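You operate a simulated robot arm through the tools that you are given. There is no shell and no other tool. Be economical: measure what you need, move in short steps, check, and stop when the job is done.

The job below is to be done with a simulated robot arm. You get a single attempt, and the scene is never put back.

Task
Take the blue screen from the top of the wall bench and leave it on the black cover. Take the green screen from the top of the wall bench and put it on the top of the grey bench. Shut the white vent cover. Open the right teal drawer, take the red tape roll from the top of the packing bench and leave it in the inside the right teal drawer, then shut the drawer. Put one of the white blocks from the top of the packing bench on the deck of the blue cart. Take the yellow cloth from the short wooden bench and leave it on the top shelf of the tall rack. Any order will do.

It is judged by the outcome, as a careful person would: the job done as asked, and still so three seconds after it is handed in. It fails if anything else is knocked over, pushed out of place, dropped, spilled or broken. Lids that push on must go on centred and level and be pressed home; caps that screw on are set level and turned clockwise until they are tight. Flat cloth is picked up by pressing the open fingertips on it (5 to 10 N) and closing them slowly along it; thin cloth reads only 2 to 8 mm in the jaws.

Robot
A 6-joint arm with a two-finger gripper on a trunk, on a base that drives. Base frame: it is fixed to the floor where the robot stands at the start and does not move with it; the origin is under the middle of the robot, x ahead of it, y to its left, z up; the surface under the hand at the start is at about z = 880. Units: mm, degrees, N and s.
With the tool pointing down near the work surface it reaches from about 380 to 860 mm from the robot's upright axis, wherever it stands. Its first joint turns from -166.0 to 166.0 degrees. Places, roughly: black cover (22x17x2 cm) [-2200, -500, 900]; blue screen (19x4x25 cm) [500, 100, 1000]; deck of the blue cart [100, 3700, 600]; green screen (19x4x25 cm) [500, 0, 1000]; inside the right teal drawer [300, 5400, 700]; red tape roll (10x10x4 cm) [300, 5600, 900]; right teal drawer [200, 5400, 700]; top of the grey bench [-1500, -500, 800]; top shelf of the tall rack [500, 7300, 1400]; white block (4x4x3 cm) [400, 6100, 900]; white block (5x3x3 cm) [400, 5900, 900]; white vent cover [700, -100, 1800]; yellow cloth (11x8x3 cm) [-1800, 9200, 900]. Payload 2.45 kg.
The tool frame sits at the grasp point between the pads (the TCP): z along the fingers, y along the line on which they close. The tips reach 20 mm beyond it. The gripper opens to 140 mm. The gripper's body begins 168 mm behind the TCP.
Orientation is told as [roll, pitch, yaw] about the base's x, y, z axes, in that order, counted from this pose: with the fingers straight down and closing along the base's y, the tool's x points along the base's -x, its y along +y and its z along -z.

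Tools
- The arm moves only by the tool step_arm. Its argument "increments" is a list of rows, each an object of numbers (a shift or turn left out is 0, a gripper value left out holds the last): "grip": the opening, from 0 (shut) to 1 (fully open); "tx", "ty", "tz": the shift along the base's x, y, z in units of 200 mm (1.0 is 200 mm); "ax", "ay", "az": the turn, a rotation vector about the base's x, y, z in units of 45 degrees (1.0 is 45 degrees). In form: [{"grip": .., "tx": .., "ty": .., "tz": .., "ax": .., "ay": .., "az": ..}, ...]. A call has 1 to 12 rows; each row is the pose to reach, as a shift and turn from the pose commanded when the call began. A call with a number of a shift or a turn outside -1 to 1 is refused whole. Each row takes 0.2 s and may step no farther than 50 mm and 8.6 degrees from the row before; otherwise, or with a gripper value out of range, the whole call is refused. Where a pose cannot be reached the arm comes as near as it can. A force on the tool above 40 N (or 10 N above the force at the start of the call, whichever is more), or a blocked arm, ends the call early, and 0.2 s more pass. Each finger travels about 45 mm/s and halts on what it meets, pressing with about 43 N; the grip force reading is that of the motor and also rises with nothing between the fingers. The clock runs only during rows and for 0.2 s after the last one: add rows that repeat a pose to give the fingers time. The reply holds the time, the measured pose of the TCP, the force on the tool along the base axes, the opening and the grip force, in the units named above and with some noise, with the torque about the TCP (base axes, N m) and any sound that the robot's microphone picked up, and new pictures: "views" is both (left out), scene, wrist or none.
- Cameras (640 x 400 px; columns grow to the right, rows downward): "scene" is now at [90.7, 109.6, 1864.7]; the picture's right is [-0.34, -0.94, 0.00], its down [-0.57, 0.21, -0.80] and it looks along [0.75, -0.27, -0.61] (base axes); focal length 214 px, centre (320, 200). "wrist" rides on the gripper at [78, 11, -209] in the tool frame; the picture's right is [-0.14, 0.99, 0.00], its down [-0.92, -0.13, -0.37] and it looks along [-0.37, -0.05, 0.93] (tool axes); focal length 280 px, centre (320, 200). There is no depth. A picture from a camera that has moved, and an enlarged one, comes with that camera's place and axes in the base frame and with its lens.
- lift_body(by): slides the trunk up (or, below 0, down) by that many mm; the arm and the scene camera ride with it, the base frame stays. It gives what a move gives, with no picture.
- base_move(legs): drives the robot by 1 to 6 legs, each [ahead, left, turn to the left] in mm, mm and degrees, along the robot's own axes; the way and the turn of a leg run together, so that a leg with both is an arc; at most 1500 mm and 180 degrees a leg. The arm and the cameras ride along, it lands a little off, and it stops where it bumps. It gives what a move gives, and a new picture of the scene camera.
- aim_head(pan, tilt): turns the head with the scene camera to pan (to the left, within 143 degrees either way) and tilt (down, from -29 to 69), counted from straight ahead of the robot. It gives what a move gives, and a new picture of the scene camera.
- zoom(camera, box): a new picture of the part [left, top, right, bottom] of that camera's present view, enlarged. No time passes.
- sign_off(): hands the job in; it is judged then, once.

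Go step by step. Nothing tells you exact positions but the pictures and the camera data: compare them with the known pose of the tool, close in by small moves and look again before you grip or let go. The budget is 196 turns and 260 pictures, counting those below and the enlarged ones. Unless the task says otherwise, let go and move clear before handing in.

The tools are called after "Emit:" by a JSON object that holds its "name" and its "arguments". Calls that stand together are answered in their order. step_arm: Moves the arm, as the interface text tells. Its arguments: {"type":"object","properties":{"increments":{"type":"array","items":{"type":"object","properties":{"grip":{"type":"number"},"tx":{"type":"number"},"ty":{"type":"number"},"tz":{"type":"number"},"ax":{"type":"number"},"ay":{"type":"number"},"az":{"type":"number"}}}},"views":{"type":"string","enum":["both","scene","wrist","none"]}},"required":["increments"]} The other tools are called the same way: lift_body (by) slides the trunk up or down; base_move (legs) drives the base; aim_head (pan, tilt) turns the head that bears the scene camera; zoom (camera, box) takes an enlarged picture of a part of a camera's view; sign_off () hands the job in.

At the start:

```text
time: 0.0
tcp_pos: [521.7, 156.4, 1149.6]
ee_rot: [0.0, 0.1, 0.0]
wrist_force: [-1.0, 0.3, 0.1]
moment: [-0.03, -0.04, -0.02]
gripper_width: 140.1
grip_force: 0.0
trunk travel left (down, up): [-100.0, 130.0]
robot x, y, heading: [-2.2, -3.4, -0.0]
head pan, tilt: [-20.1, 37.2]
```

scene: 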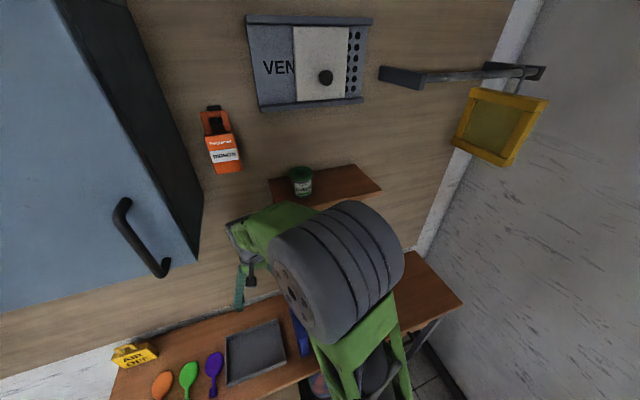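
wrist: 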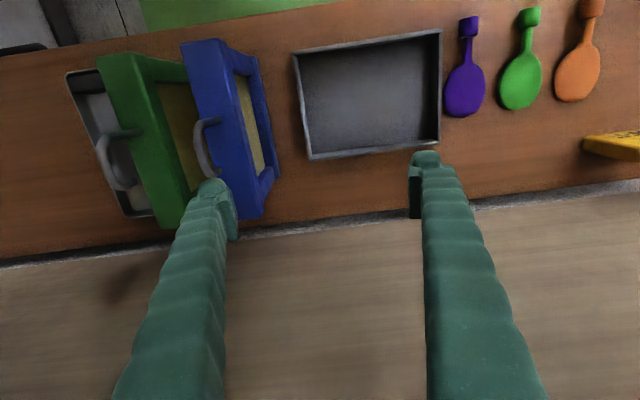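

I see the wall bench with the two screens in a tray on the left of the wrist view, and the vent with a sliding white cover above. I'll look closer at both before moving.

Emit:
{"name": "zoom", "arguments": {"camera": "wrist", "box": [40, 20, 360, 260]}}

Emit:
{"name": "zoom", "arguments": {"camera": "scene", "box": [230, 0, 410, 120]}}

Emit:
{"name": "aim_head", "arguments": {"pan": 140, "tilt": 25}}

```text
1.67 times, centred on (200, 140) of wrist
camera zoom: at [444.6, 167.5, 1358.3], right [0.14, 0.99, 0.0], down [0.92, -0.13, 0.37], along [0.37, -0.05, -0.93], focal length 467 px, centre (520, 300)
```

zoom: 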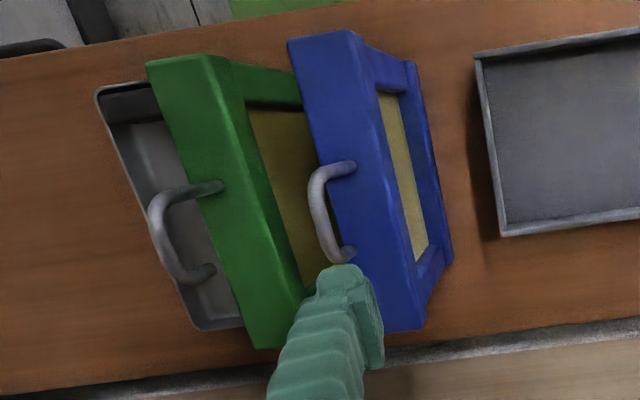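

```text
3.33 times, centred on (320, 60) of scene
camera zoom: at [90.7, 109.6, 1864.7], right [-0.34, -0.94, 0.0], down [-0.57, 0.21, -0.8], along [0.75, -0.27, -0.61], focal length 715 px, centre (320, 667)
```

zoom: 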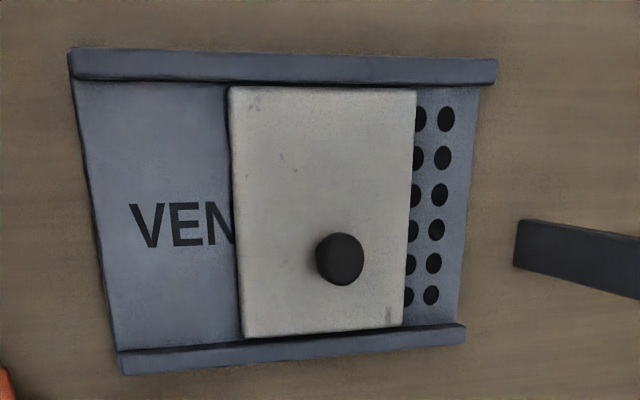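

```text
time: 2.5
tcp_pos: [521.6, 157.0, 1149.4]
ee_rot: [0.0, 0.0, 0.0]
wrist_force: [0.4, -0.2, -0.3]
moment: [0.0, 0.01, -0.03]
gripper_width: 140.0
grip_force: 0.0
trunk travel left (down, up): [-100.0, 130.0]
robot x, y, heading: [1.3, 0.7, -0.1]
head pan, tilt: [140.0, 25.0]
camera scene: at [-61.4, 198.8, 1883.9], right [0.64, 0.77, 0.0], down [0.32, -0.27, -0.91], along [-0.69, 0.58, -0.42], focal length 214 px, centre (320, 200)
```

scene: 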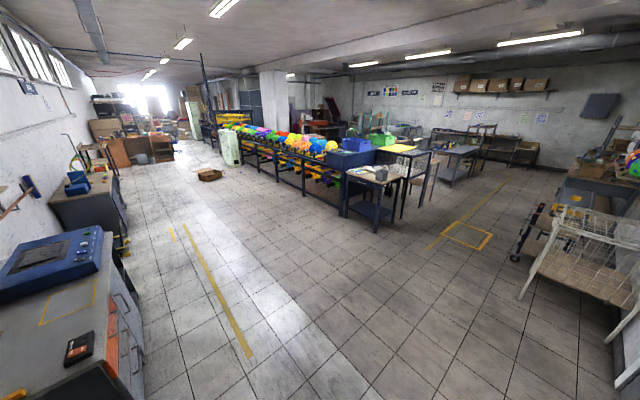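

The room is large; the grey bench with the blue box is behind me to the left. I'll back the hand up to see the screens unobstructed and look at the bench behind.

Emit:
{"name": "step_arm", "arguments": {"increments": [{"tz": 0.2}, {"tz": 0.4, "tx": -0.1}, {"tz": 0.6, "tx": -0.3}, {"tz": 0.7, "tx": -0.5, "ty": -0.1}, {"tz": 0.7, "tx": -0.5, "ty": -0.3}], "views": "wrist"}}

Emit:
{"name": "aim_head", "arguments": {"pan": -143, "tilt": 25}}

```text
refused: row 3 steps farther than a row can; nothing moved
```

```text
time: 6.3
tcp_pos: [521.7, 155.8, 1150.2]
ee_rot: [0.1, 0.0, 0.0]
wrist_force: [-0.5, -0.7, 0.9]
moment: [0.01, 0.03, 0.03]
gripper_width: 140.1
grip_force: 0.0
trunk travel left (down, up): [-100.0, 130.0]
robot x, y, heading: [-0.5, -0.4, 0.2]
head pan, tilt: [-143.0, 25.0]
camera scene: at [-64.4, 84.0, 1883.9], right [-0.6, 0.8, 0.0], down [0.34, 0.25, -0.91], along [-0.72, -0.55, -0.42], focal length 214 px, centre (320, 200)
```

scene: 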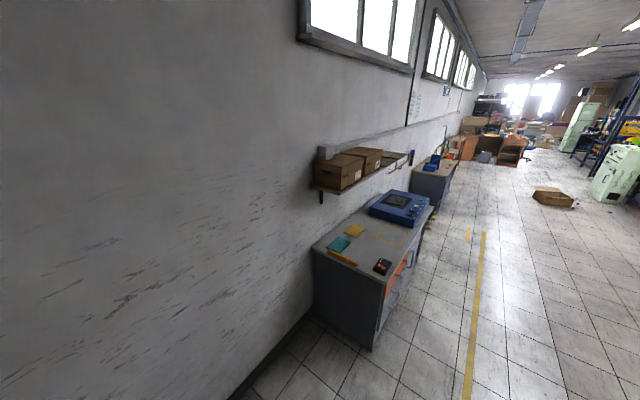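

The grey bench stands along the right-hand wall; the black cover appears to be the dark plate on the blue unit. Next, I lift the hand for a clear view of the screens.

Emit:
{"name": "zoom", "arguments": {"camera": "scene", "box": [310, 180, 450, 270]}}

Emit:
{"name": "step_arm", "arguments": {"increments": [{"tz": 0.2}, {"tz": 0.4}, {"tz": 0.6}, {"tz": 0.6, "tx": -0.2}, {"tz": 0.6, "tx": -0.4}, {"tz": 0.6, "tx": -0.5, "ty": -0.2}, {"tz": 0.6, "tx": -0.5, "ty": -0.4}], "views": "wrist"}}

Emit:
{"name": "aim_head", "arguments": {"pan": -5, "tilt": 55}}

```text
4.44 times, centred on (380, 225) of scene
camera zoom: at [-64.4, 84.0, 1883.9], right [-0.6, 0.8, 0.0], down [0.34, 0.25, -0.91], along [-0.72, -0.55, -0.42], focal length 953 px, centre (53, 89)
```

zoom: 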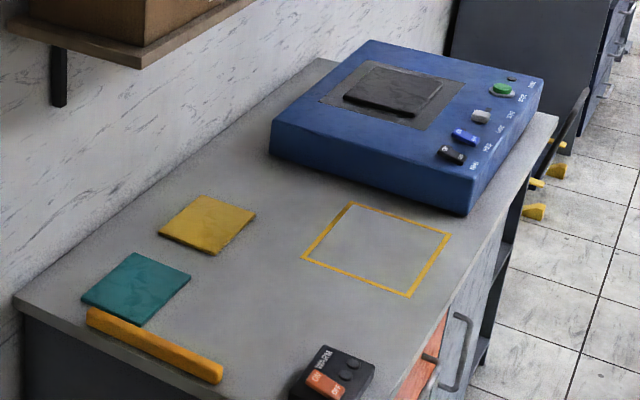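

```text
time: 8.0
tcp_pos: [421.3, 75.0, 1268.8]
ee_rot: [0.0, 0.0, 0.0]
wrist_force: [-0.4, 0.5, -0.7]
moment: [0.0, -0.02, 0.02]
gripper_width: 140.1
grip_force: 0.0
trunk travel left (down, up): [-100.0, 130.0]
robot x, y, heading: [3.6, -0.5, 0.1]
head pan, tilt: [-143.0, 25.0]
camera wrist: at [344.4, 86.5, 1477.1], right [0.14, 0.99, 0.0], down [0.92, -0.13, 0.37], along [0.37, -0.05, -0.93], focal length 280 px, centre (320, 200)
```

wrist: 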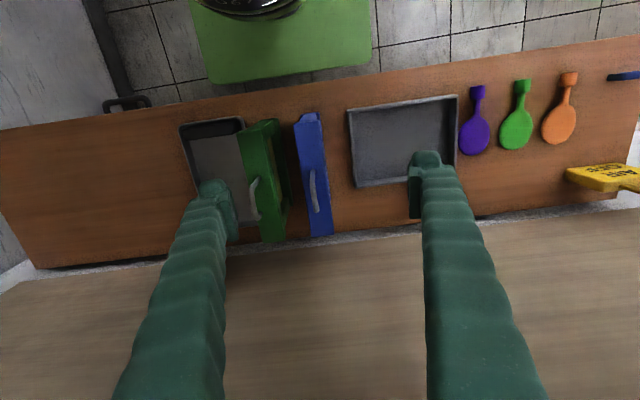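

```text
time: 10.2
tcp_pos: [420.8, 77.2, 1269.0]
ee_rot: [0.1, -0.1, 0.0]
wrist_force: [0.3, 0.4, -0.3]
moment: [-0.01, 0.01, 0.04]
gripper_width: 140.1
grip_force: 0.1
trunk travel left (down, up): [-100.0, 130.0]
robot x, y, heading: [-2.5, -0.9, 0.4]
head pan, tilt: [-5.0, 55.0]
camera scene: at [81.0, 133.2, 1839.9], right [-0.09, -1.0, 0.0], down [-0.82, 0.07, -0.57], along [0.57, -0.05, -0.82], focal length 214 px, centre (320, 200)
```

scene: 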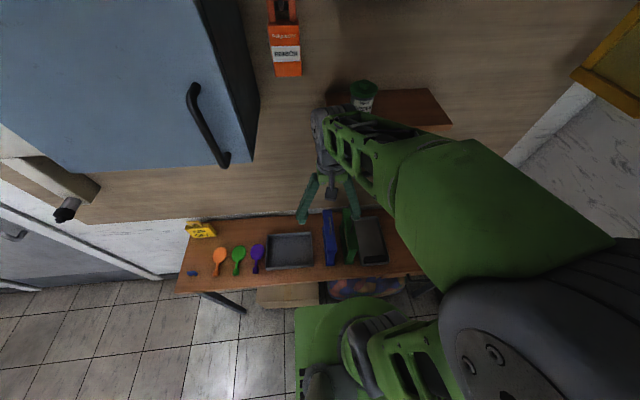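

Now both screens are seen nearly from above: blue free-standing on the bench, green partly by a tray. I zoom to measure them.

Emit:
{"name": "zoom", "arguments": {"camera": "wrist", "box": [170, 90, 370, 250]}}

Emit:
{"name": "zoom", "arguments": {"camera": "scene", "box": [260, 160, 420, 280]}}

```text
2.50 times, centred on (270, 170) of wrist
camera zoom: at [344.5, 87.6, 1477.2], right [0.14, 0.99, 0.0], down [0.92, -0.13, 0.37], along [0.37, -0.05, -0.93], focal length 701 px, centre (445, 275)
```

zoom: 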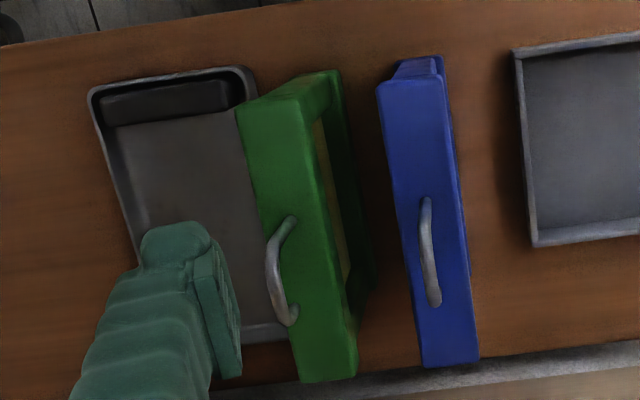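

```text
3.33 times, centred on (340, 220) of scene
camera zoom: at [81.0, 133.2, 1839.9], right [-0.09, -1.0, 0.0], down [-0.82, 0.07, -0.57], along [0.57, -0.05, -0.82], focal length 715 px, centre (253, 133)
```

zoom: 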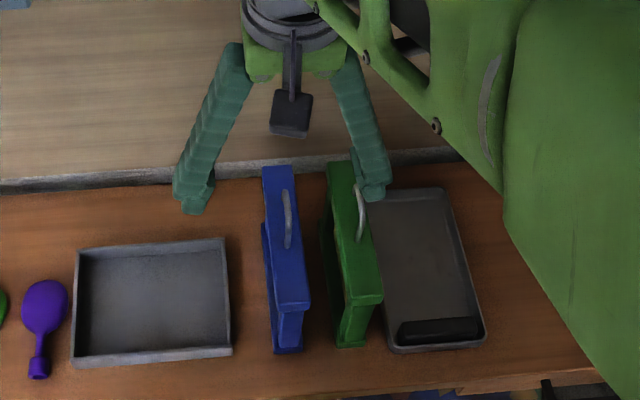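

Blue spans about x 392–587, y 39–80, green y −48 to −9, frame tops near z 1037. I'll shut the vent first while the hand is empty: raise the trunk and swing the tool up to point at the wall.

Emit:
{"name": "lift_body", "arguments": {"by": 130}}

Emit:
{"name": "step_arm", "arguments": {"increments": [{"tz": 0.15, "ay": -0.17}, {"tz": 0.3, "ay": -0.34}, {"tz": 0.45, "ay": -0.51}, {"tz": 0.6, "ay": -0.68, "ty": -0.1}, {"tz": 0.75, "ay": -0.84, "ty": -0.2}, {"tz": 0.9, "ay": -1.0, "ty": -0.3}], "views": "none"}}

Emit:
{"name": "step_arm", "arguments": {"increments": [{"tz": 0.15, "ay": -0.17}, {"tz": 0.3, "ay": -0.34}, {"tz": 0.45, "ay": -0.51}, {"tz": 0.6, "ay": -0.68, "ty": -0.15}, {"tz": 0.75, "ay": -0.84, "ty": -0.3}, {"tz": 0.75, "ay": -1.0, "ty": -0.4}], "views": "wrist"}}

Emit:
{"name": "aim_head", "arguments": {"pan": -20, "tilt": 15}}

```text
time: 11.7
tcp_pos: [422.0, 75.8, 1398.0]
ee_rot: [0.0, 0.0, -0.1]
wrist_force: [0.5, -0.5, -1.1]
moment: [0.02, -0.02, 0.0]
gripper_width: 140.0
grip_force: 0.0
trunk travel left (down, up): [-230.0, 0.0]
robot x, y, heading: [1.7, -0.7, 0.0]
head pan, tilt: [-5.0, 55.0]
```

```text
time: 13.1
tcp_pos: [422.4, 16.8, 1579.7]
ee_rot: [0.0, -45.2, 0.0]
wrist_force: [0.0, -0.2, 0.9]
moment: [0.0, -0.02, -0.04]
gripper_width: 140.0
grip_force: 0.0
trunk travel left (down, up): [-230.0, 0.0]
robot x, y, heading: [-0.4, 0.9, -0.2]
head pan, tilt: [-5.0, 55.0]
```

```text
time: 14.7
tcp_pos: [415.2, 67.3, 1661.2]
ee_rot: [-9.9, -79.4, 32.0]
wrist_force: [-0.3, -1.0, -0.4]
moment: [-0.04, 0.03, 0.04]
gripper_width: 140.2
grip_force: 0.1
trunk travel left (down, up): [-230.0, 0.0]
robot x, y, heading: [1.7, 0.9, 0.0]
head pan, tilt: [-5.0, 55.0]
stopped in row 6: the arm was blocked; the commanded pose is now the measured one
camera wrist: at [208.6, -6.1, 1621.1], right [-0.35, 0.93, 0.1], down [-0.15, -0.16, 0.98], along [0.93, 0.33, 0.19], focal length 280 px, centre (320, 200)
```

wrist: 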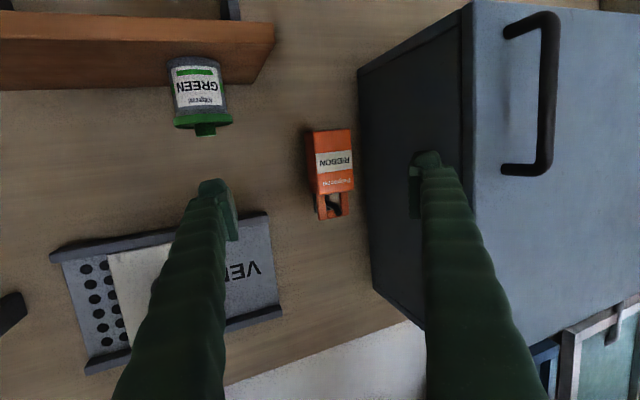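

```text
time: 15.8
tcp_pos: [416.9, 68.7, 1661.7]
ee_rot: [-10.6, -79.3, 32.4]
wrist_force: [-0.5, -0.2, -0.5]
moment: [-0.01, -0.01, 0.03]
gripper_width: 140.0
grip_force: 0.1
trunk travel left (down, up): [-230.0, 0.0]
robot x, y, heading: [-2.4, 0.9, 0.1]
head pan, tilt: [-20.0, 15.0]
camera scene: at [97.3, 107.8, 2030.1], right [-0.34, -0.94, 0.0], down [-0.24, 0.09, -0.97], along [0.91, -0.33, -0.26], focal length 214 px, centre (320, 200)
```

scene: 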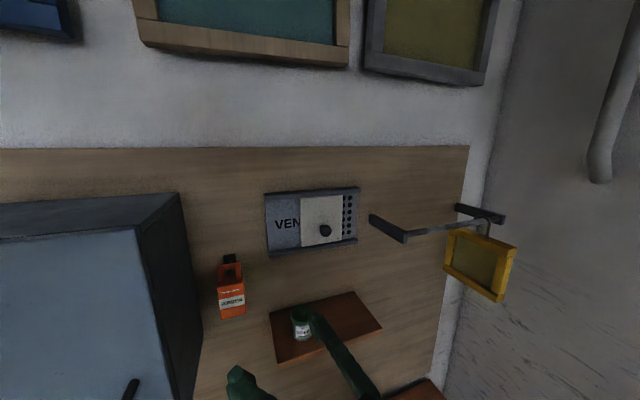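

The tool got within a folded region; the knob triangulates to about [618, −96, 1790]. I straighten the tool and bring it in front of the knob with clearance.

Emit:
{"name": "step_arm", "arguments": {"increments": [{"tx": 0.2, "ty": -0.05, "tz": 0.05, "grip": 0.55}, {"tx": 0.3, "ty": -0.2, "tz": 0.15, "ax": 0.007, "ay": -0.04, "az": -0.08}, {"tx": 0.36, "ty": -0.36, "tz": 0.28, "ax": 0.015, "ay": -0.08, "az": -0.16}, {"tx": 0.4, "ty": -0.52, "tz": 0.4, "ax": 0.022, "ay": -0.12, "az": -0.25}, {"tx": 0.42, "ty": -0.66, "tz": 0.52, "ax": 0.033, "ay": -0.175, "az": -0.365}, {"tx": 0.42, "ty": -0.82, "tz": 0.64, "ax": 0.044, "ay": -0.231, "az": -0.48}]}}

```text
time: 17.2
tcp_pos: [503.5, -92.4, 1788.2]
ee_rot: [-92.5, -88.2, 92.6]
wrist_force: [-1.0, -0.3, 0.4]
moment: [0.0, -0.02, -0.02]
gripper_width: 76.8
grip_force: 0.0
trunk travel left (down, up): [-230.0, 0.0]
robot x, y, heading: [0.8, 0.7, 0.3]
head pan, tilt: [-20.0, 15.0]
camera scene: at [96.9, 108.0, 2030.1], right [-0.34, -0.94, 0.0], down [-0.24, 0.09, -0.97], along [0.91, -0.33, -0.26], focal length 214 px, centre (320, 200)
camera wrist: at [294.1, -83.9, 1708.7], right [0.0, 0.99, 0.11], down [-0.37, -0.1, 0.92], along [0.93, -0.04, 0.37], focal length 280 px, centre (320, 200)
```

scene: 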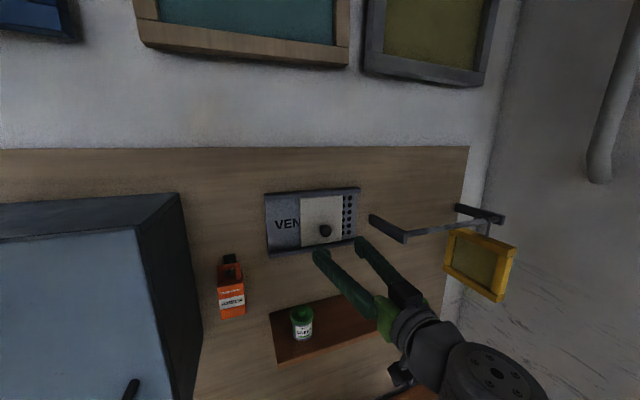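
wrist: 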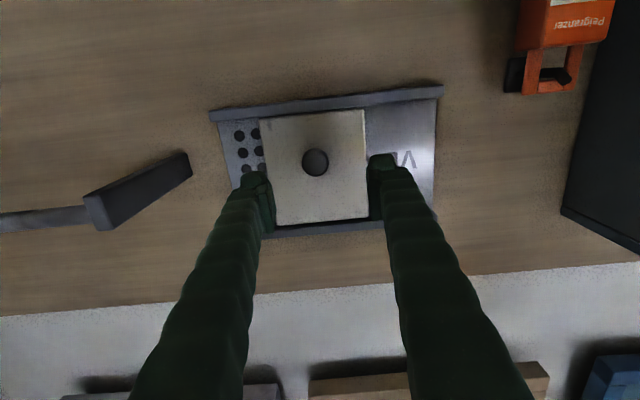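

The knob is right between the fingers at about y −98, z 1789. I advance until the tips are around the knob.

Emit:
{"name": "step_arm", "arguments": {"increments": [{"tx": 0.2, "ty": -0.02}, {"tx": 0.4, "ty": -0.03}, {"tx": 0.48, "ty": -0.03}]}}

Emit:
{"name": "zoom", "arguments": {"camera": "scene", "box": [250, 170, 410, 270]}}

```text
time: 18.0
tcp_pos: [598.9, -105.4, 1788.4]
ee_rot: [-93.1, -88.1, 92.2]
wrist_force: [0.2, 0.9, -0.5]
moment: [0.0, 0.0, 0.01]
gripper_width: 77.0
grip_force: 0.1
trunk travel left (down, up): [-230.0, 0.0]
robot x, y, heading: [-1.3, 2.2, -0.0]
head pan, tilt: [-20.0, 15.0]
camera scene: at [97.1, 107.3, 2030.2], right [-0.34, -0.94, 0.0], down [-0.24, 0.09, -0.97], along [0.91, -0.33, -0.26], focal length 214 px, centre (320, 200)
camera wrist: at [390.7, -94.1, 1708.9], right [0.01, 0.99, 0.1], down [-0.37, -0.09, 0.92], along [0.93, -0.05, 0.37], focal length 280 px, centre (320, 200)
```

scene: 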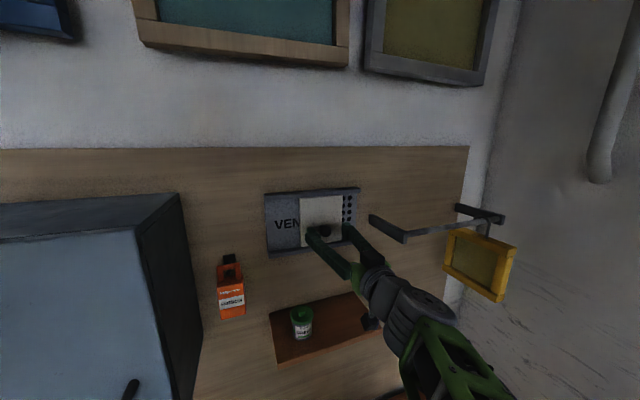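
wrist: 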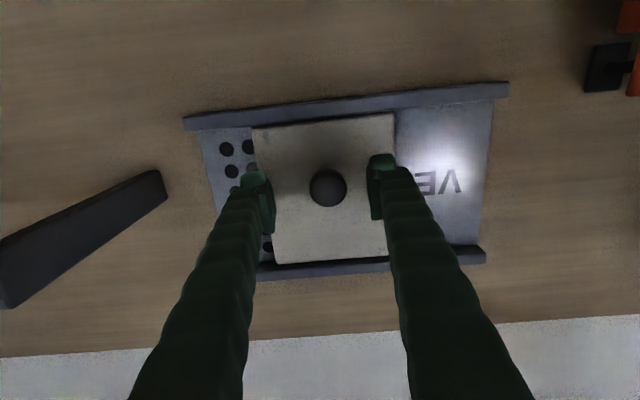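

```text
4.00 times, centred on (330, 220) of scene
camera zoom: at [97.1, 107.3, 2030.2], right [-0.34, -0.94, 0.0], down [-0.24, 0.09, -0.97], along [0.91, -0.33, -0.26], focal length 858 px, centre (280, 120)
```

zoom: 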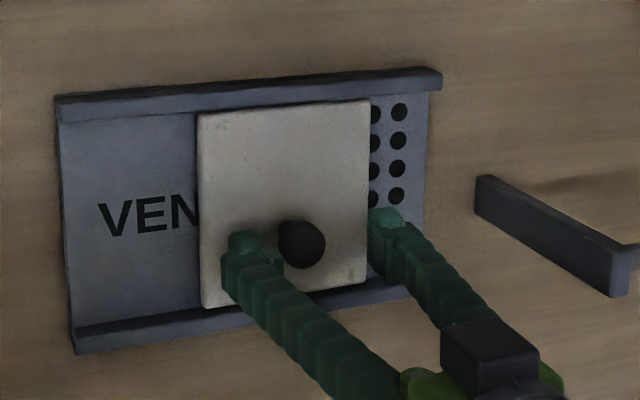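

The knob sits near x 625. I go 13 mm further and close on it, then slide right (−y).

Emit:
{"name": "step_arm", "arguments": {"increments": [{"tx": 0.06, "ty": 0.03}, {"tx": 0.065, "ty": 0.03, "grip": 0.3}, {"tx": 0.065, "ty": 0.03, "grip": 0.15}, {"tx": 0.065, "ty": 0.03, "grip": 0.15}, {"tx": 0.065, "ty": 0.03, "grip": 0.15}], "views": "wrist"}}

```text
time: 19.2
tcp_pos: [611.5, -98.3, 1787.8]
ee_rot: [-92.9, -88.1, 92.3]
wrist_force: [2.2, -0.5, 0.4]
moment: [-0.02, -0.01, -0.01]
gripper_width: 30.1
grip_force: 31.3
trunk travel left (down, up): [-230.0, 0.0]
robot x, y, heading: [-0.6, -3.7, 0.1]
head pan, tilt: [-20.0, 15.0]
camera wrist: at [403.0, -87.8, 1709.0], right [0.01, 0.99, 0.1], down [-0.37, -0.09, 0.92], along [0.93, -0.05, 0.37], focal length 280 px, centre (320, 200)
```

wrist: 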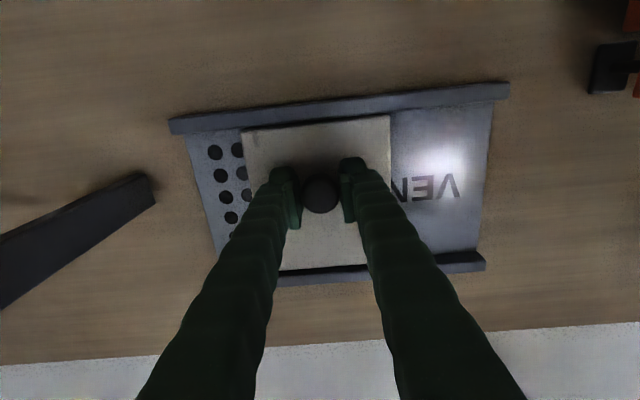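

The knob is gripped (30 mm). Now I slide it right in small steps until it stops.

Emit:
{"name": "step_arm", "arguments": {"increments": [{"ty": -0.05}, {"ty": -0.1}, {"ty": -0.15}, {"ty": -0.2}, {"ty": -0.25}, {"ty": -0.3}, {"ty": -0.33}]}}

```text
time: 20.8
tcp_pos: [610.0, -151.3, 1788.3]
ee_rot: [-90.7, -87.7, 90.7]
wrist_force: [-0.4, 39.7, -12.6]
moment: [-0.11, 0.11, 0.33]
gripper_width: 30.2
grip_force: 45.1
trunk travel left (down, up): [-230.0, 0.0]
robot x, y, heading: [3.8, 1.3, 0.4]
head pan, tilt: [-20.0, 15.0]
camera scene: at [97.3, 118.2, 2029.4], right [-0.34, -0.94, 0.0], down [-0.24, 0.08, -0.97], along [0.91, -0.33, -0.26], focal length 214 px, centre (320, 200)
camera wrist: at [402.4, -143.1, 1709.2], right [0.0, 1.0, 0.1], down [-0.37, -0.09, 0.93], along [0.93, -0.04, 0.37], focal length 280 px, centre (320, 200)
```

scene: 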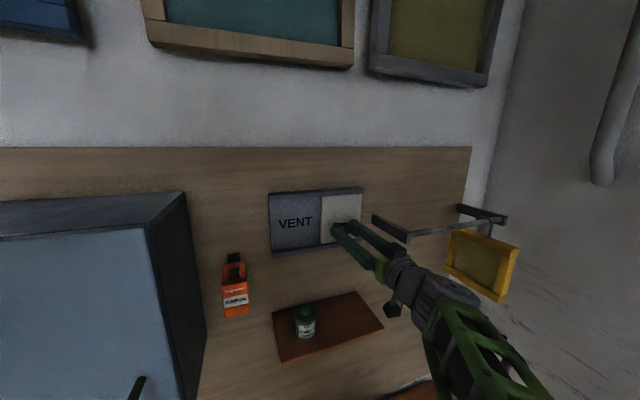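
wrist: 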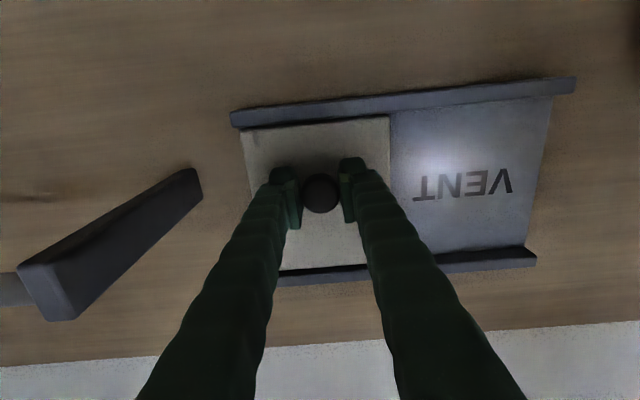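

The cover is fully at its stop and the holes are hidden. I release, back off and bring the hand down again.

Emit:
{"name": "step_arm", "arguments": {"increments": [{"ty": 0.06}, {"ty": 0.06, "grip": 0.4}, {"ty": 0.06, "grip": 0.5}, {"ty": 0.06, "grip": 0.55}, {"ty": 0.06, "tx": -0.2}, {"ty": 0.06, "tx": -0.4}, {"ty": 0.1, "tx": -0.55}]}}

Emit:
{"name": "zoom", "arguments": {"camera": "scene", "box": [250, 170, 410, 270]}}

```text
time: 22.3
tcp_pos: [575.6, -83.7, 1734.9]
ee_rot: [37.2, -84.0, -26.0]
wrist_force: [0.4, 0.2, 0.3]
moment: [0.04, 0.04, -0.03]
gripper_width: 76.9
grip_force: 0.0
trunk travel left (down, up): [-230.0, 0.0]
robot x, y, heading: [-0.2, 0.8, -0.1]
head pan, tilt: [-20.0, 15.0]
stopped in row 7: the arm was blocked; the commanded pose is now the measured one
camera scene: at [95.9, 108.3, 2030.2], right [-0.34, -0.94, 0.0], down [-0.24, 0.09, -0.97], along [0.91, -0.33, -0.26], focal length 214 px, centre (320, 200)
camera wrist: at [362.8, -109.1, 1674.2], right [-0.18, 0.96, 0.2], down [-0.25, -0.24, 0.94], along [0.95, 0.12, 0.28], focal length 280 px, centre (320, 200)
```

scene: 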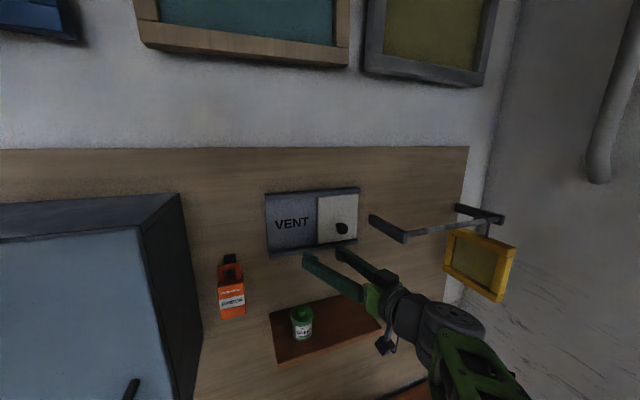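
wrist: 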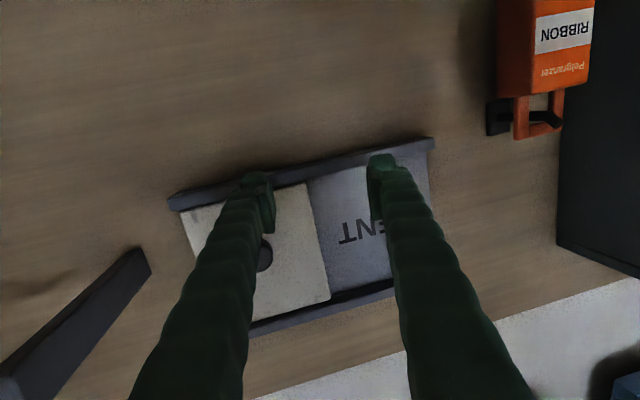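

```text
4.00 times, centred on (330, 220) of scene
camera zoom: at [95.9, 108.3, 2030.2], right [-0.34, -0.94, 0.0], down [-0.24, 0.09, -0.97], along [0.91, -0.33, -0.26], focal length 858 px, centre (280, 120)
```

zoom: 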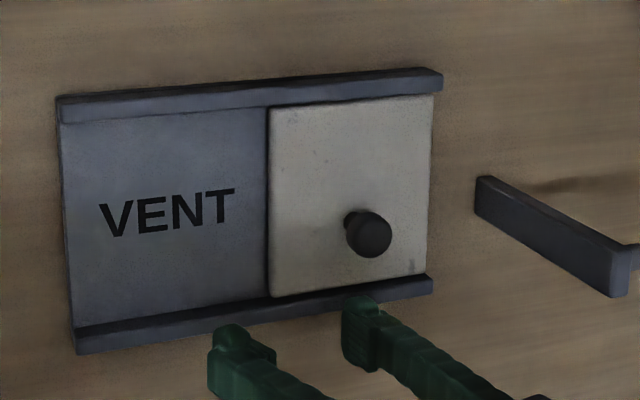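

The vent is shut. I bring the hand back and down, turning it to point down again.

Emit:
{"name": "step_arm", "arguments": {"increments": [{"tx": -0.15, "ty": 0.05, "tz": -0.05, "ay": 0.17}, {"tx": -0.3, "ty": 0.12, "tz": -0.15, "ay": 0.34}, {"tx": -0.42, "ty": 0.2, "tz": -0.28, "ay": 0.51}, {"tx": -0.5, "ty": 0.28, "tz": -0.44, "ay": 0.68}, {"tx": -0.52, "ty": 0.36, "tz": -0.6, "ay": 0.84}, {"tx": -0.52, "ty": 0.42, "tz": -0.78, "ay": 1.0}], "views": "none"}}

Emit:
{"name": "step_arm", "arguments": {"increments": [{"tz": -0.15, "ay": 0.17}, {"tz": -0.3, "ay": 0.34}, {"tz": -0.45, "ay": 0.51, "ty": 0.05}, {"tz": -0.6, "ay": 0.65, "ty": 0.12}, {"tz": -0.75, "ay": 0.75, "ty": 0.2}, {"tz": -0.9, "ay": 0.85, "ty": 0.27}], "views": "scene"}}

```text
time: 23.7
tcp_pos: [476.0, -3.4, 1576.9]
ee_rot: [13.2, -39.2, -3.5]
wrist_force: [0.9, 0.3, 0.0]
moment: [0.09, 0.12, 0.14]
gripper_width: 77.1
grip_force: 0.0
trunk travel left (down, up): [-230.0, 0.0]
robot x, y, heading: [1.4, -1.3, 0.1]
head pan, tilt: [-20.0, 15.0]
```

```text
time: 25.1
tcp_pos: [473.4, 54.0, 1395.9]
ee_rot: [11.1, -1.2, -2.6]
wrist_force: [1.0, 0.2, -0.5]
moment: [0.04, 0.08, 0.04]
gripper_width: 77.1
grip_force: 0.1
trunk travel left (down, up): [-230.0, 0.0]
robot x, y, heading: [1.5, -1.6, 0.1]
head pan, tilt: [-20.0, 15.0]
camera scene: at [99.0, 108.1, 2030.0], right [-0.34, -0.94, 0.0], down [-0.24, 0.09, -0.97], along [0.91, -0.33, -0.26], focal length 214 px, centre (320, 200)
```

scene: 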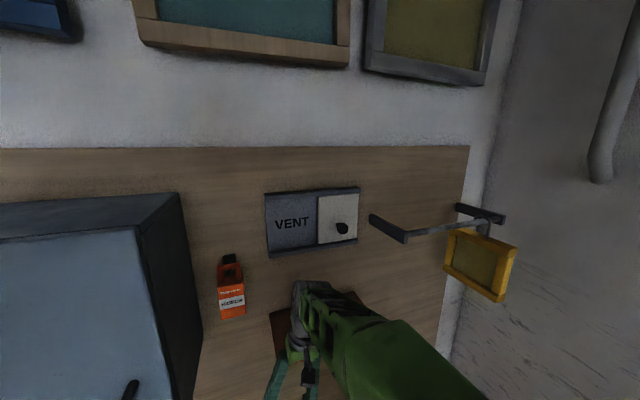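

I level the tool, lower the trunk and look down at the blue screen.

Emit:
{"name": "step_arm", "arguments": {"increments": [{"ax": -0.13, "ay": 0.015, "az": 0.03, "tx": 0.03}, {"ax": -0.247, "ay": 0.027, "az": 0.058, "tx": 0.06, "ty": 0.03, "tz": -0.1}], "views": "none"}}

Emit:
{"name": "lift_body", "arguments": {"by": -130}}

Emit:
{"name": "zoom", "arguments": {"camera": "wrist", "box": [120, 60, 440, 260]}}

```text
time: 25.7
tcp_pos: [486.2, 58.0, 1378.3]
ee_rot: [0.0, -0.4, 0.2]
wrist_force: [-0.4, 0.6, -0.5]
moment: [-0.03, 0.0, 0.04]
gripper_width: 76.9
grip_force: 0.1
trunk travel left (down, up): [-230.0, 0.0]
robot x, y, heading: [0.3, 0.1, -0.3]
head pan, tilt: [-20.0, 15.0]
```

```text
time: 26.4
tcp_pos: [486.9, 59.0, 1349.6]
ee_rot: [0.0, -1.0, 0.2]
wrist_force: [-6.6, 0.3, 10.2]
moment: [-0.2, -1.25, -0.19]
gripper_width: 77.0
grip_force: 0.0
trunk travel left (down, up): [-196.0, 34.0]
robot x, y, heading: [-2.8, 2.0, 0.3]
head pan, tilt: [-20.0, 15.0]
stopped: the force on the tool passed its limit at 53 N (the readings are from after the stop); the commanded pose is now the measured one
```

```text
2.00 times, centred on (280, 160) of wrist
camera zoom: at [405.4, 69.2, 1555.7], right [0.13, 0.99, 0.0], down [0.92, -0.12, 0.38], along [0.38, -0.05, -0.92], focal length 561 px, centre (400, 280)
```

zoom: 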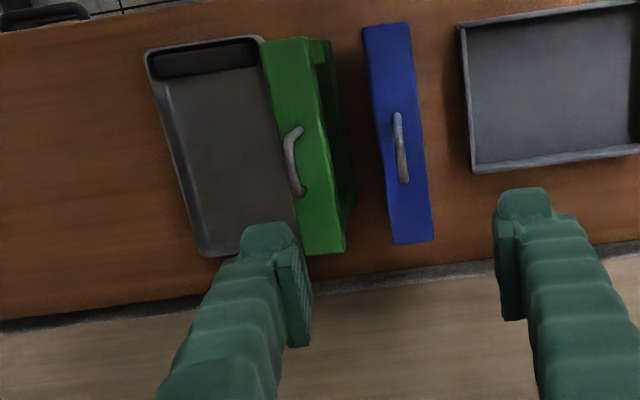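

Something above the fingers touched, probably the shelf edge at z≈1500. I back up and away from the wall, then check the shelf.

Emit:
{"name": "step_arm", "arguments": {"increments": [{"tz": 0.1}, {"tz": 0.1, "tx": -0.2}, {"tz": 0.1, "tx": -0.4}], "views": "none"}}

Emit:
{"name": "aim_head", "arguments": {"pan": -15, "tilt": 45}}

```text
time: 27.2
tcp_pos: [407.8, 57.0, 1366.6]
ee_rot: [0.0, -0.8, 0.3]
wrist_force: [-0.6, 0.0, 1.1]
moment: [0.01, -0.06, -0.01]
gripper_width: 76.9
grip_force: 0.1
trunk travel left (down, up): [-196.0, 34.0]
robot x, y, heading: [-0.4, 2.0, -0.1]
head pan, tilt: [-20.0, 15.0]
```

```text
time: 28.2
tcp_pos: [407.7, 57.2, 1366.8]
ee_rot: [-0.1, -0.8, 0.1]
wrist_force: [0.1, -0.2, 0.6]
moment: [0.01, 0.01, 0.04]
gripper_width: 77.0
grip_force: 0.0
trunk travel left (down, up): [-196.0, 34.0]
robot x, y, heading: [-0.2, -2.9, 0.2]
head pan, tilt: [-15.0, 45.0]
camera scene: at [88.3, 118.5, 1949.2], right [-0.26, -0.97, 0.0], down [-0.68, 0.18, -0.71], along [0.68, -0.18, -0.71], focal length 214 px, centre (320, 200)
```

scene: 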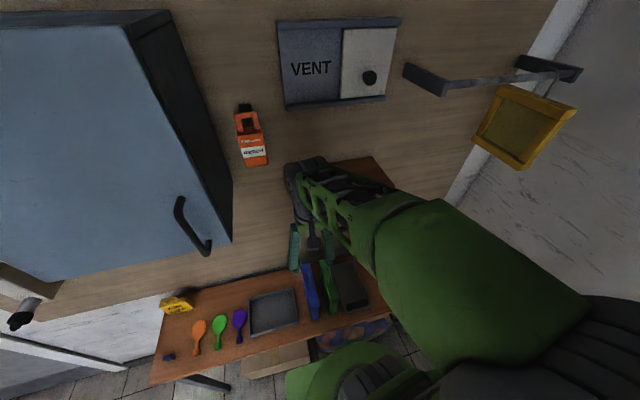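

The vent stays shut and things look in place; the arm hides the cup. I lower the trunk here, clear of the shelf.

Emit:
{"name": "lift_body", "arguments": {"by": -96}}

Emit:
{"name": "step_arm", "arguments": {"increments": [{"tz": -0.2, "ay": 0.018}, {"tz": -0.4, "ay": 0.018}, {"tz": -0.6, "tx": 0.1, "ay": 0.018}, {"tz": -0.65, "tx": 0.3, "ty": 0.01, "ay": 0.018}, {"tz": -0.65, "tx": 0.41, "ty": 0.01, "ay": 0.018}]}}

```text
time: 29.5
tcp_pos: [408.0, 57.2, 1270.8]
ee_rot: [0.1, -0.8, 0.2]
wrist_force: [0.3, 0.4, 0.8]
moment: [0.01, -0.01, -0.02]
gripper_width: 76.9
grip_force: 0.0
trunk travel left (down, up): [-100.0, 130.0]
robot x, y, heading: [0.3, -3.0, 0.2]
head pan, tilt: [-15.0, 45.0]
```

```text
time: 30.7
tcp_pos: [483.7, 60.7, 1139.2]
ee_rot: [0.0, 0.2, 0.2]
wrist_force: [-0.2, -0.1, -0.1]
moment: [-0.01, 0.0, 0.04]
gripper_width: 77.2
grip_force: 0.0
trunk travel left (down, up): [-100.0, 130.0]
robot x, y, heading: [1.0, 0.8, -0.2]
head pan, tilt: [-15.0, 45.0]
camera scene: at [83.9, 118.5, 1852.9], right [-0.26, -0.97, 0.0], down [-0.68, 0.18, -0.71], along [0.68, -0.18, -0.71], focal length 214 px, centre (320, 200)
camera wrist: at [408.0, 71.6, 1347.6], right [0.13, 0.99, 0.0], down [0.92, -0.12, 0.37], along [0.36, -0.05, -0.93], focal length 280 px, centre (320, 200)
```

scene: 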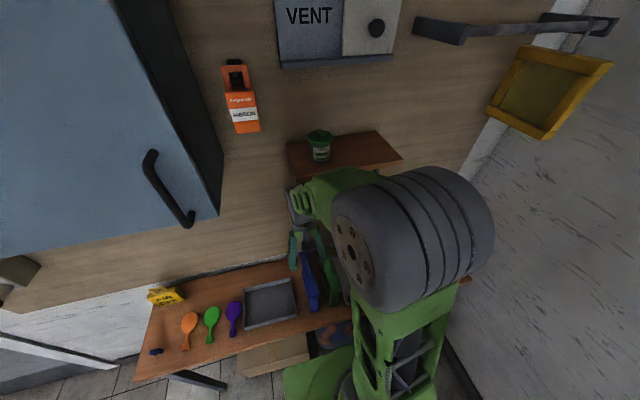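
wrist: 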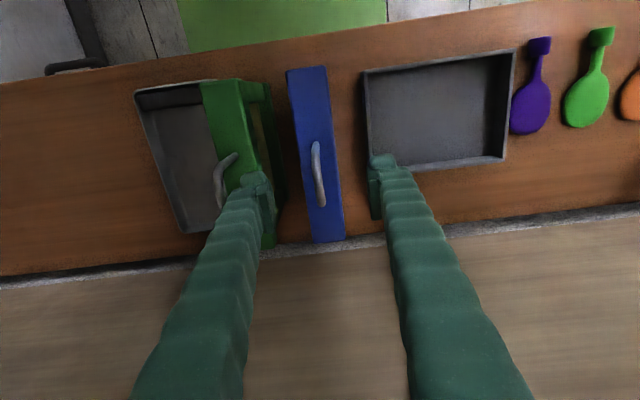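

The cup is still in place. The fingers straddle the blue screen's top (centre about [487, 60]); I descend and close on the frame.

Emit:
{"name": "step_arm", "arguments": {"increments": [{"tz": -0.2, "tx": 0.015, "ty": -0.003}, {"tz": -0.4, "tx": 0.015, "ty": -0.003}, {"tz": -0.56, "tx": 0.015, "ty": -0.003}]}}

```text
time: 31.5
tcp_pos: [493.7, 61.6, 1027.1]
ee_rot: [0.0, -0.1, 0.2]
wrist_force: [0.8, -0.3, -0.3]
moment: [0.03, -0.02, -0.03]
gripper_width: 77.1
grip_force: 0.1
trunk travel left (down, up): [-100.0, 130.0]
robot x, y, heading: [-1.5, 0.9, 0.1]
head pan, tilt: [-15.0, 45.0]
camera scene: at [88.2, 118.6, 1853.1], right [-0.26, -0.97, 0.0], down [-0.68, 0.18, -0.71], along [0.68, -0.18, -0.71], focal length 214 px, centre (320, 200)
camera wrist: at [416.2, 71.8, 1234.5], right [0.13, 0.99, 0.0], down [0.92, -0.12, 0.37], along [0.37, -0.05, -0.93], focal length 280 px, centre (320, 200)
```

scene: 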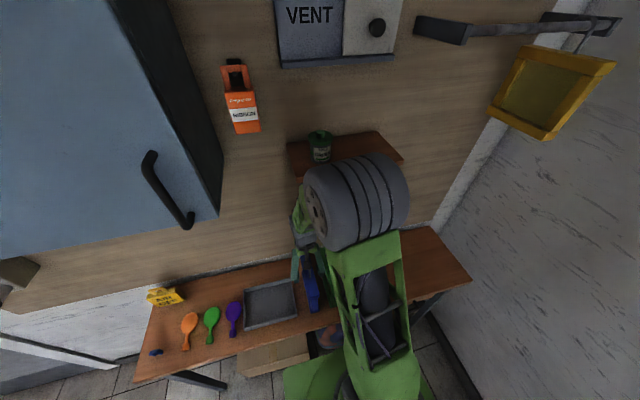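
wrist: 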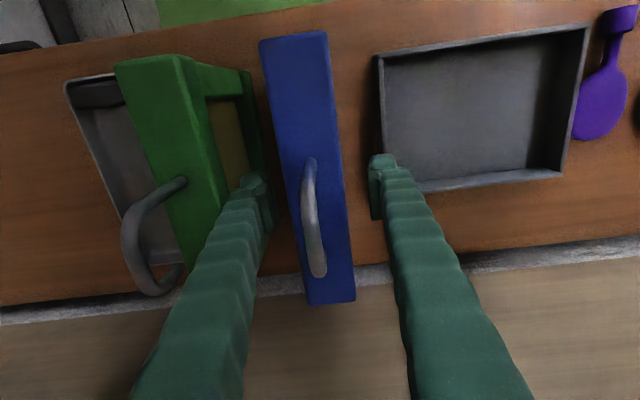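

Top of frame is ~z 1045; I close on it here.

Emit:
{"name": "step_arm", "arguments": {"increments": [{"tz": -0.03, "grip": 0.4}, {"tz": -0.03, "grip": 0.3}, {"tz": -0.03, "grip": 0.22}, {"tz": -0.03, "grip": 0.15}, {"tz": -0.03, "grip": 0.15}, {"tz": -0.03, "grip": 0.15}], "views": "wrist"}}

```text
time: 32.9
tcp_pos: [493.2, 59.4, 1020.6]
ee_rot: [0.0, 0.1, 0.3]
wrist_force: [-0.8, -0.1, -0.2]
moment: [0.02, 0.15, -0.02]
gripper_width: 37.9
grip_force: 42.9
trunk travel left (down, up): [-100.0, 130.0]
robot x, y, heading: [-2.0, 1.3, -0.1]
head pan, tilt: [-15.0, 45.0]
camera wrist: at [415.5, 71.0, 1229.6], right [0.13, 0.99, 0.0], down [0.92, -0.12, 0.37], along [0.37, -0.05, -0.93], focal length 280 px, centre (320, 200)
```

wrist: 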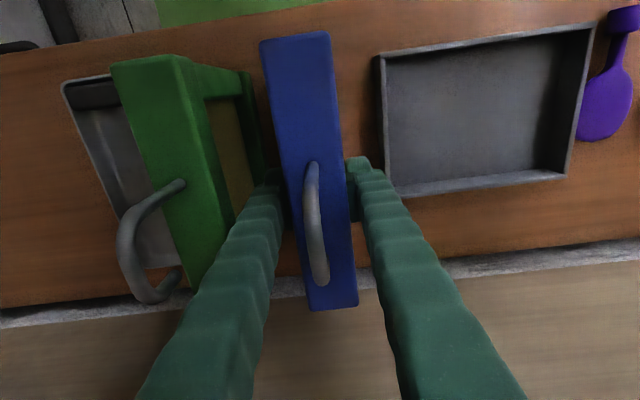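

Gripped at 38 mm. Lift straight up and check.

Emit:
{"name": "step_arm", "arguments": {"increments": [{"tz": 0.1}, {"tz": 0.3}, {"tz": 0.5}, {"tz": 0.55, "tx": -0.2}, {"tz": 0.6, "tx": -0.4}]}}

```text
time: 34.1
tcp_pos: [410.7, 58.3, 1143.0]
ee_rot: [-0.1, -0.1, 0.2]
wrist_force: [-0.1, 0.1, -2.3]
moment: [0.04, -0.1, 0.0]
gripper_width: 38.0
grip_force: 43.2
trunk travel left (down, up): [-100.0, 130.0]
robot x, y, heading: [2.8, 1.5, -0.0]
head pan, tilt: [-15.0, 45.0]
camera scene: at [86.7, 118.4, 1853.2], right [-0.26, -0.97, 0.0], down [-0.68, 0.18, -0.71], along [0.68, -0.18, -0.71], focal length 214 px, centre (320, 200)
camera wrist: at [333.3, 69.6, 1352.0], right [0.13, 0.99, 0.0], down [0.92, -0.12, 0.37], along [0.37, -0.05, -0.93], focal length 280 px, centre (320, 200)
```

scene: 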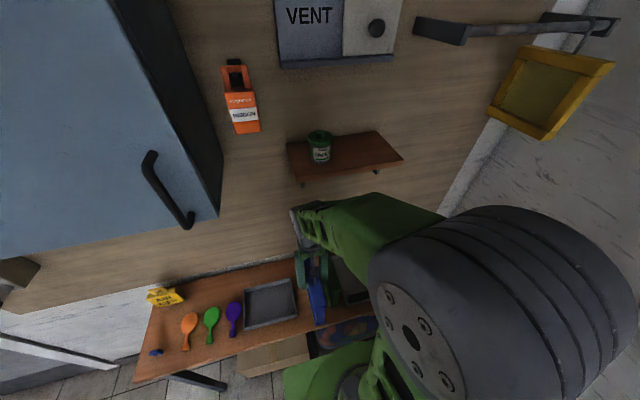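
wrist: 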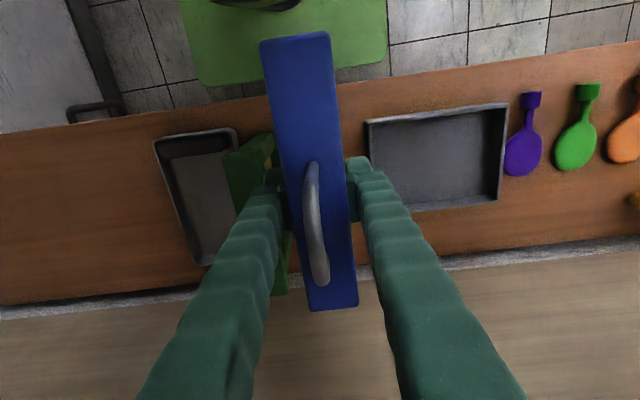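

Blue screen is held well clear. I back away to the grey bench area and turn to face it from a distance.

Emit:
{"name": "base_move", "arguments": {"legs": [[-700, 0, 0], [-1400, 450, 0], [0, 0, -90]]}}

Emit:
{"name": "aim_head", "arguments": {"pan": 0, "tilt": 50}}

```text
time: 48.6
tcp_pos: [-2036.6, 63.6, 1142.3]
ee_rot: [0.1, 0.0, -91.2]
wrist_force: [0.2, -0.5, -3.1]
moment: [-0.05, 0.02, -0.01]
gripper_width: 38.1
grip_force: 43.3
trunk travel left (down, up): [-100.0, 130.0]
robot x, y, heading: [-2085.4, 479.0, -91.3]
head pan, tilt: [-15.0, 45.0]
camera scene: at [-1968.1, 384.6, 1853.1], right [-0.96, 0.28, 0.0], down [0.2, 0.68, -0.71], along [-0.2, -0.68, -0.71], focal length 214 px, centre (320, 200)
```

scene: 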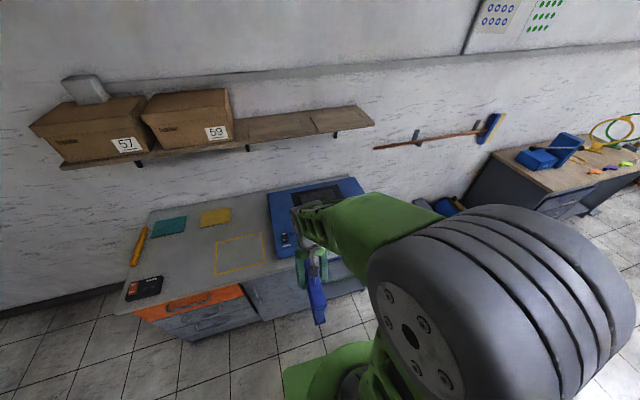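

```text
time: 49.3
tcp_pos: [-2035.7, 64.2, 1143.6]
ee_rot: [0.0, 0.1, -91.1]
wrist_force: [0.3, -0.1, -2.7]
moment: [-0.02, 0.0, 0.0]
gripper_width: 38.2
grip_force: 43.1
trunk travel left (down, up): [-100.0, 130.0]
robot x, y, heading: [-2084.8, 478.1, -91.4]
head pan, tilt: [0.0, 50.0]
camera scene: at [-1947.0, 385.6, 1846.2], right [-1.0, 0.03, 0.0], down [0.02, 0.77, -0.64], along [-0.02, -0.64, -0.77], focal length 214 px, centre (320, 200)
```

scene: 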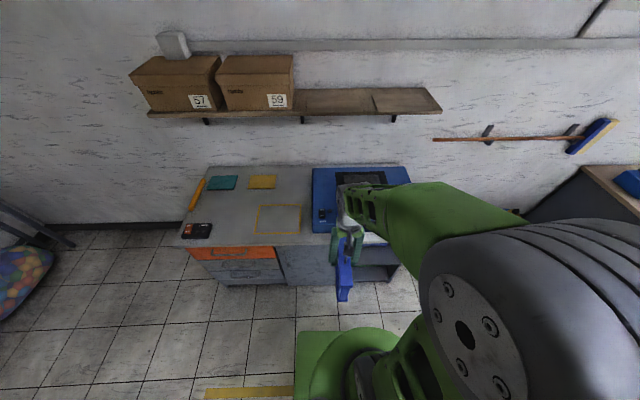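

The cover is partly hidden by the arm. I zoom in.

Emit:
{"name": "zoom", "arguments": {"camera": "scene", "box": [180, 140, 440, 300]}}

Emit:
{"name": "zoom", "arguments": {"camera": "wrist", "box": [0, 0, 640, 400]}}

```text
2.46 times, centred on (310, 220) of scene
camera zoom: at [-1947.0, 385.6, 1846.2], right [-1.0, 0.03, 0.0], down [0.02, 0.77, -0.64], along [-0.02, -0.64, -0.77], focal length 528 px, centre (345, 151)
```

zoom: 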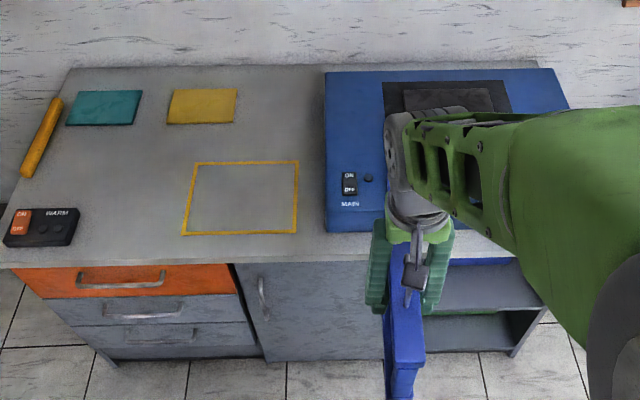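

```text
1.00 times, centred on (320, 200) of wrist (not enlarged: the box is as wide or as high as the picture)
camera zoom: at [-2021.6, 141.6, 1351.4], right [0.99, -0.16, 0.0], down [-0.15, -0.92, 0.37], along [-0.06, -0.36, -0.93], focal length 280 px, centre (320, 200)
```

zoom: 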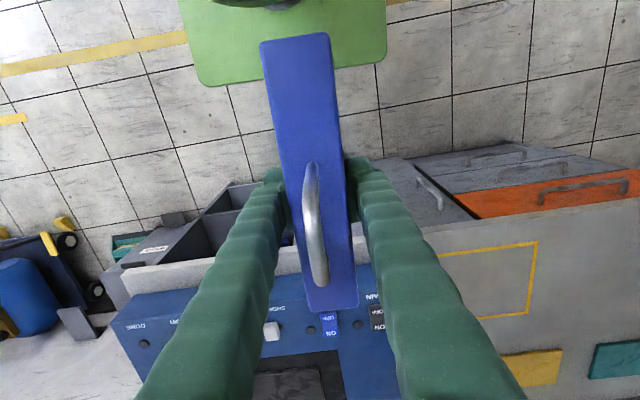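

The cover is around [−2237, −506], z≈910. I raise the screen, drive closer, then turn it 90° so its long side runs along the cover's long side.

Emit:
{"name": "step_arm", "arguments": {"increments": [{"tz": 0.2}, {"tz": 0.4}, {"tz": 0.5}], "views": "none"}}

Emit:
{"name": "base_move", "arguments": {"legs": [[240, -145, 1.4]]}}

Emit:
{"name": "step_arm", "arguments": {"increments": [{"az": 0.17}, {"az": 0.34}, {"az": 0.51}, {"az": 0.68}, {"az": 0.84}, {"az": 1.0}], "views": "none"}}

Emit:
{"name": "step_arm", "arguments": {"increments": [{"az": 0.17}, {"az": 0.34}, {"az": 0.51}, {"az": 0.68}, {"az": 0.84}, {"az": 1.0}], "views": "both"}}

```text
time: 50.1
tcp_pos: [-2036.3, 61.9, 1243.9]
ee_rot: [0.0, 0.0, -91.2]
wrist_force: [0.6, 0.5, -2.4]
moment: [-0.02, 0.0, -0.02]
gripper_width: 38.2
grip_force: 42.6
trunk travel left (down, up): [-100.0, 130.0]
robot x, y, heading: [-2086.5, 479.3, -91.4]
head pan, tilt: [0.0, 50.0]
```

```text
time: 52.1
tcp_pos: [-2177.6, -175.9, 1243.7]
ee_rot: [0.0, 0.1, -90.1]
wrist_force: [-0.6, 0.2, -2.9]
moment: [0.05, -0.04, -0.01]
gripper_width: 38.4
grip_force: 43.4
trunk travel left (down, up): [-100.0, 130.0]
robot x, y, heading: [-2232.2, 233.8, -90.4]
head pan, tilt: [0.0, 50.0]
camera scene: at [-2094.7, 148.2, 1846.2], right [-1.0, 0.01, 0.0], down [0.0, 0.77, -0.64], along [0.0, -0.64, -0.77], focal length 214 px, centre (320, 200)
```

scene: 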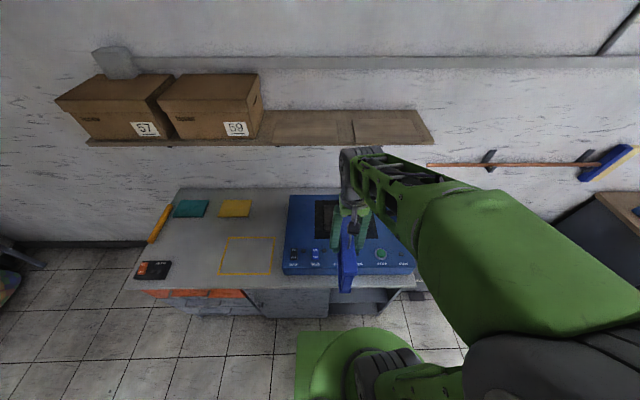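

```text
time: 53.5
tcp_pos: [-2177.5, -175.0, 1243.2]
ee_rot: [0.1, 0.0, -45.1]
wrist_force: [1.0, 0.3, -2.5]
moment: [-0.02, -0.04, 0.0]
gripper_width: 37.8
grip_force: 43.2
trunk travel left (down, up): [-100.0, 130.0]
robot x, y, heading: [-2229.6, 237.1, -90.4]
head pan, tilt: [0.0, 50.0]
```

```text
time: 54.9
tcp_pos: [-2177.3, -175.8, 1243.5]
ee_rot: [0.1, 0.0, -0.1]
wrist_force: [0.4, 0.1, -2.2]
moment: [0.02, -0.05, 0.0]
gripper_width: 38.2
grip_force: 42.8
trunk travel left (down, up): [-100.0, 130.0]
robot x, y, heading: [-2232.4, 238.1, -90.4]
head pan, tilt: [0.0, 50.0]
camera scene: at [-2094.1, 149.2, 1846.2], right [-1.0, 0.01, 0.0], down [0.0, 0.77, -0.64], along [0.0, -0.64, -0.77], focal length 214 px, centre (320, 200)
camera wrist: at [-2254.6, -164.0, 1451.4], right [0.14, 0.99, 0.0], down [0.92, -0.13, 0.37], along [0.37, -0.05, -0.93], focal length 280 px, centre (320, 200)
```

scene: 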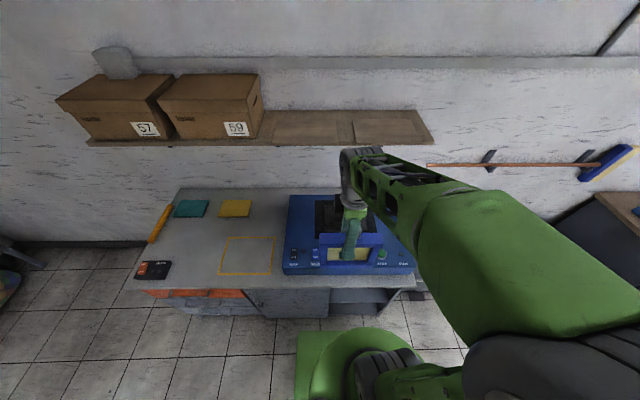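
wrist: 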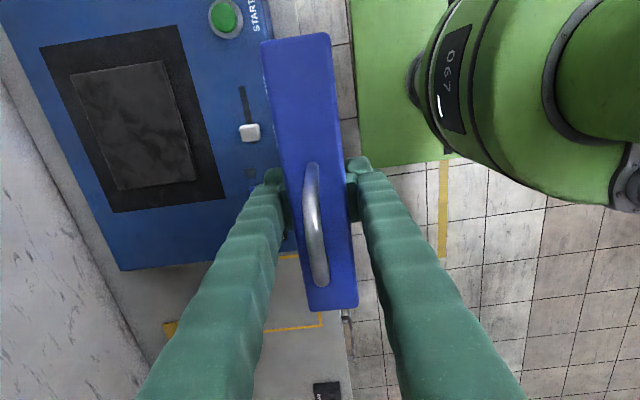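

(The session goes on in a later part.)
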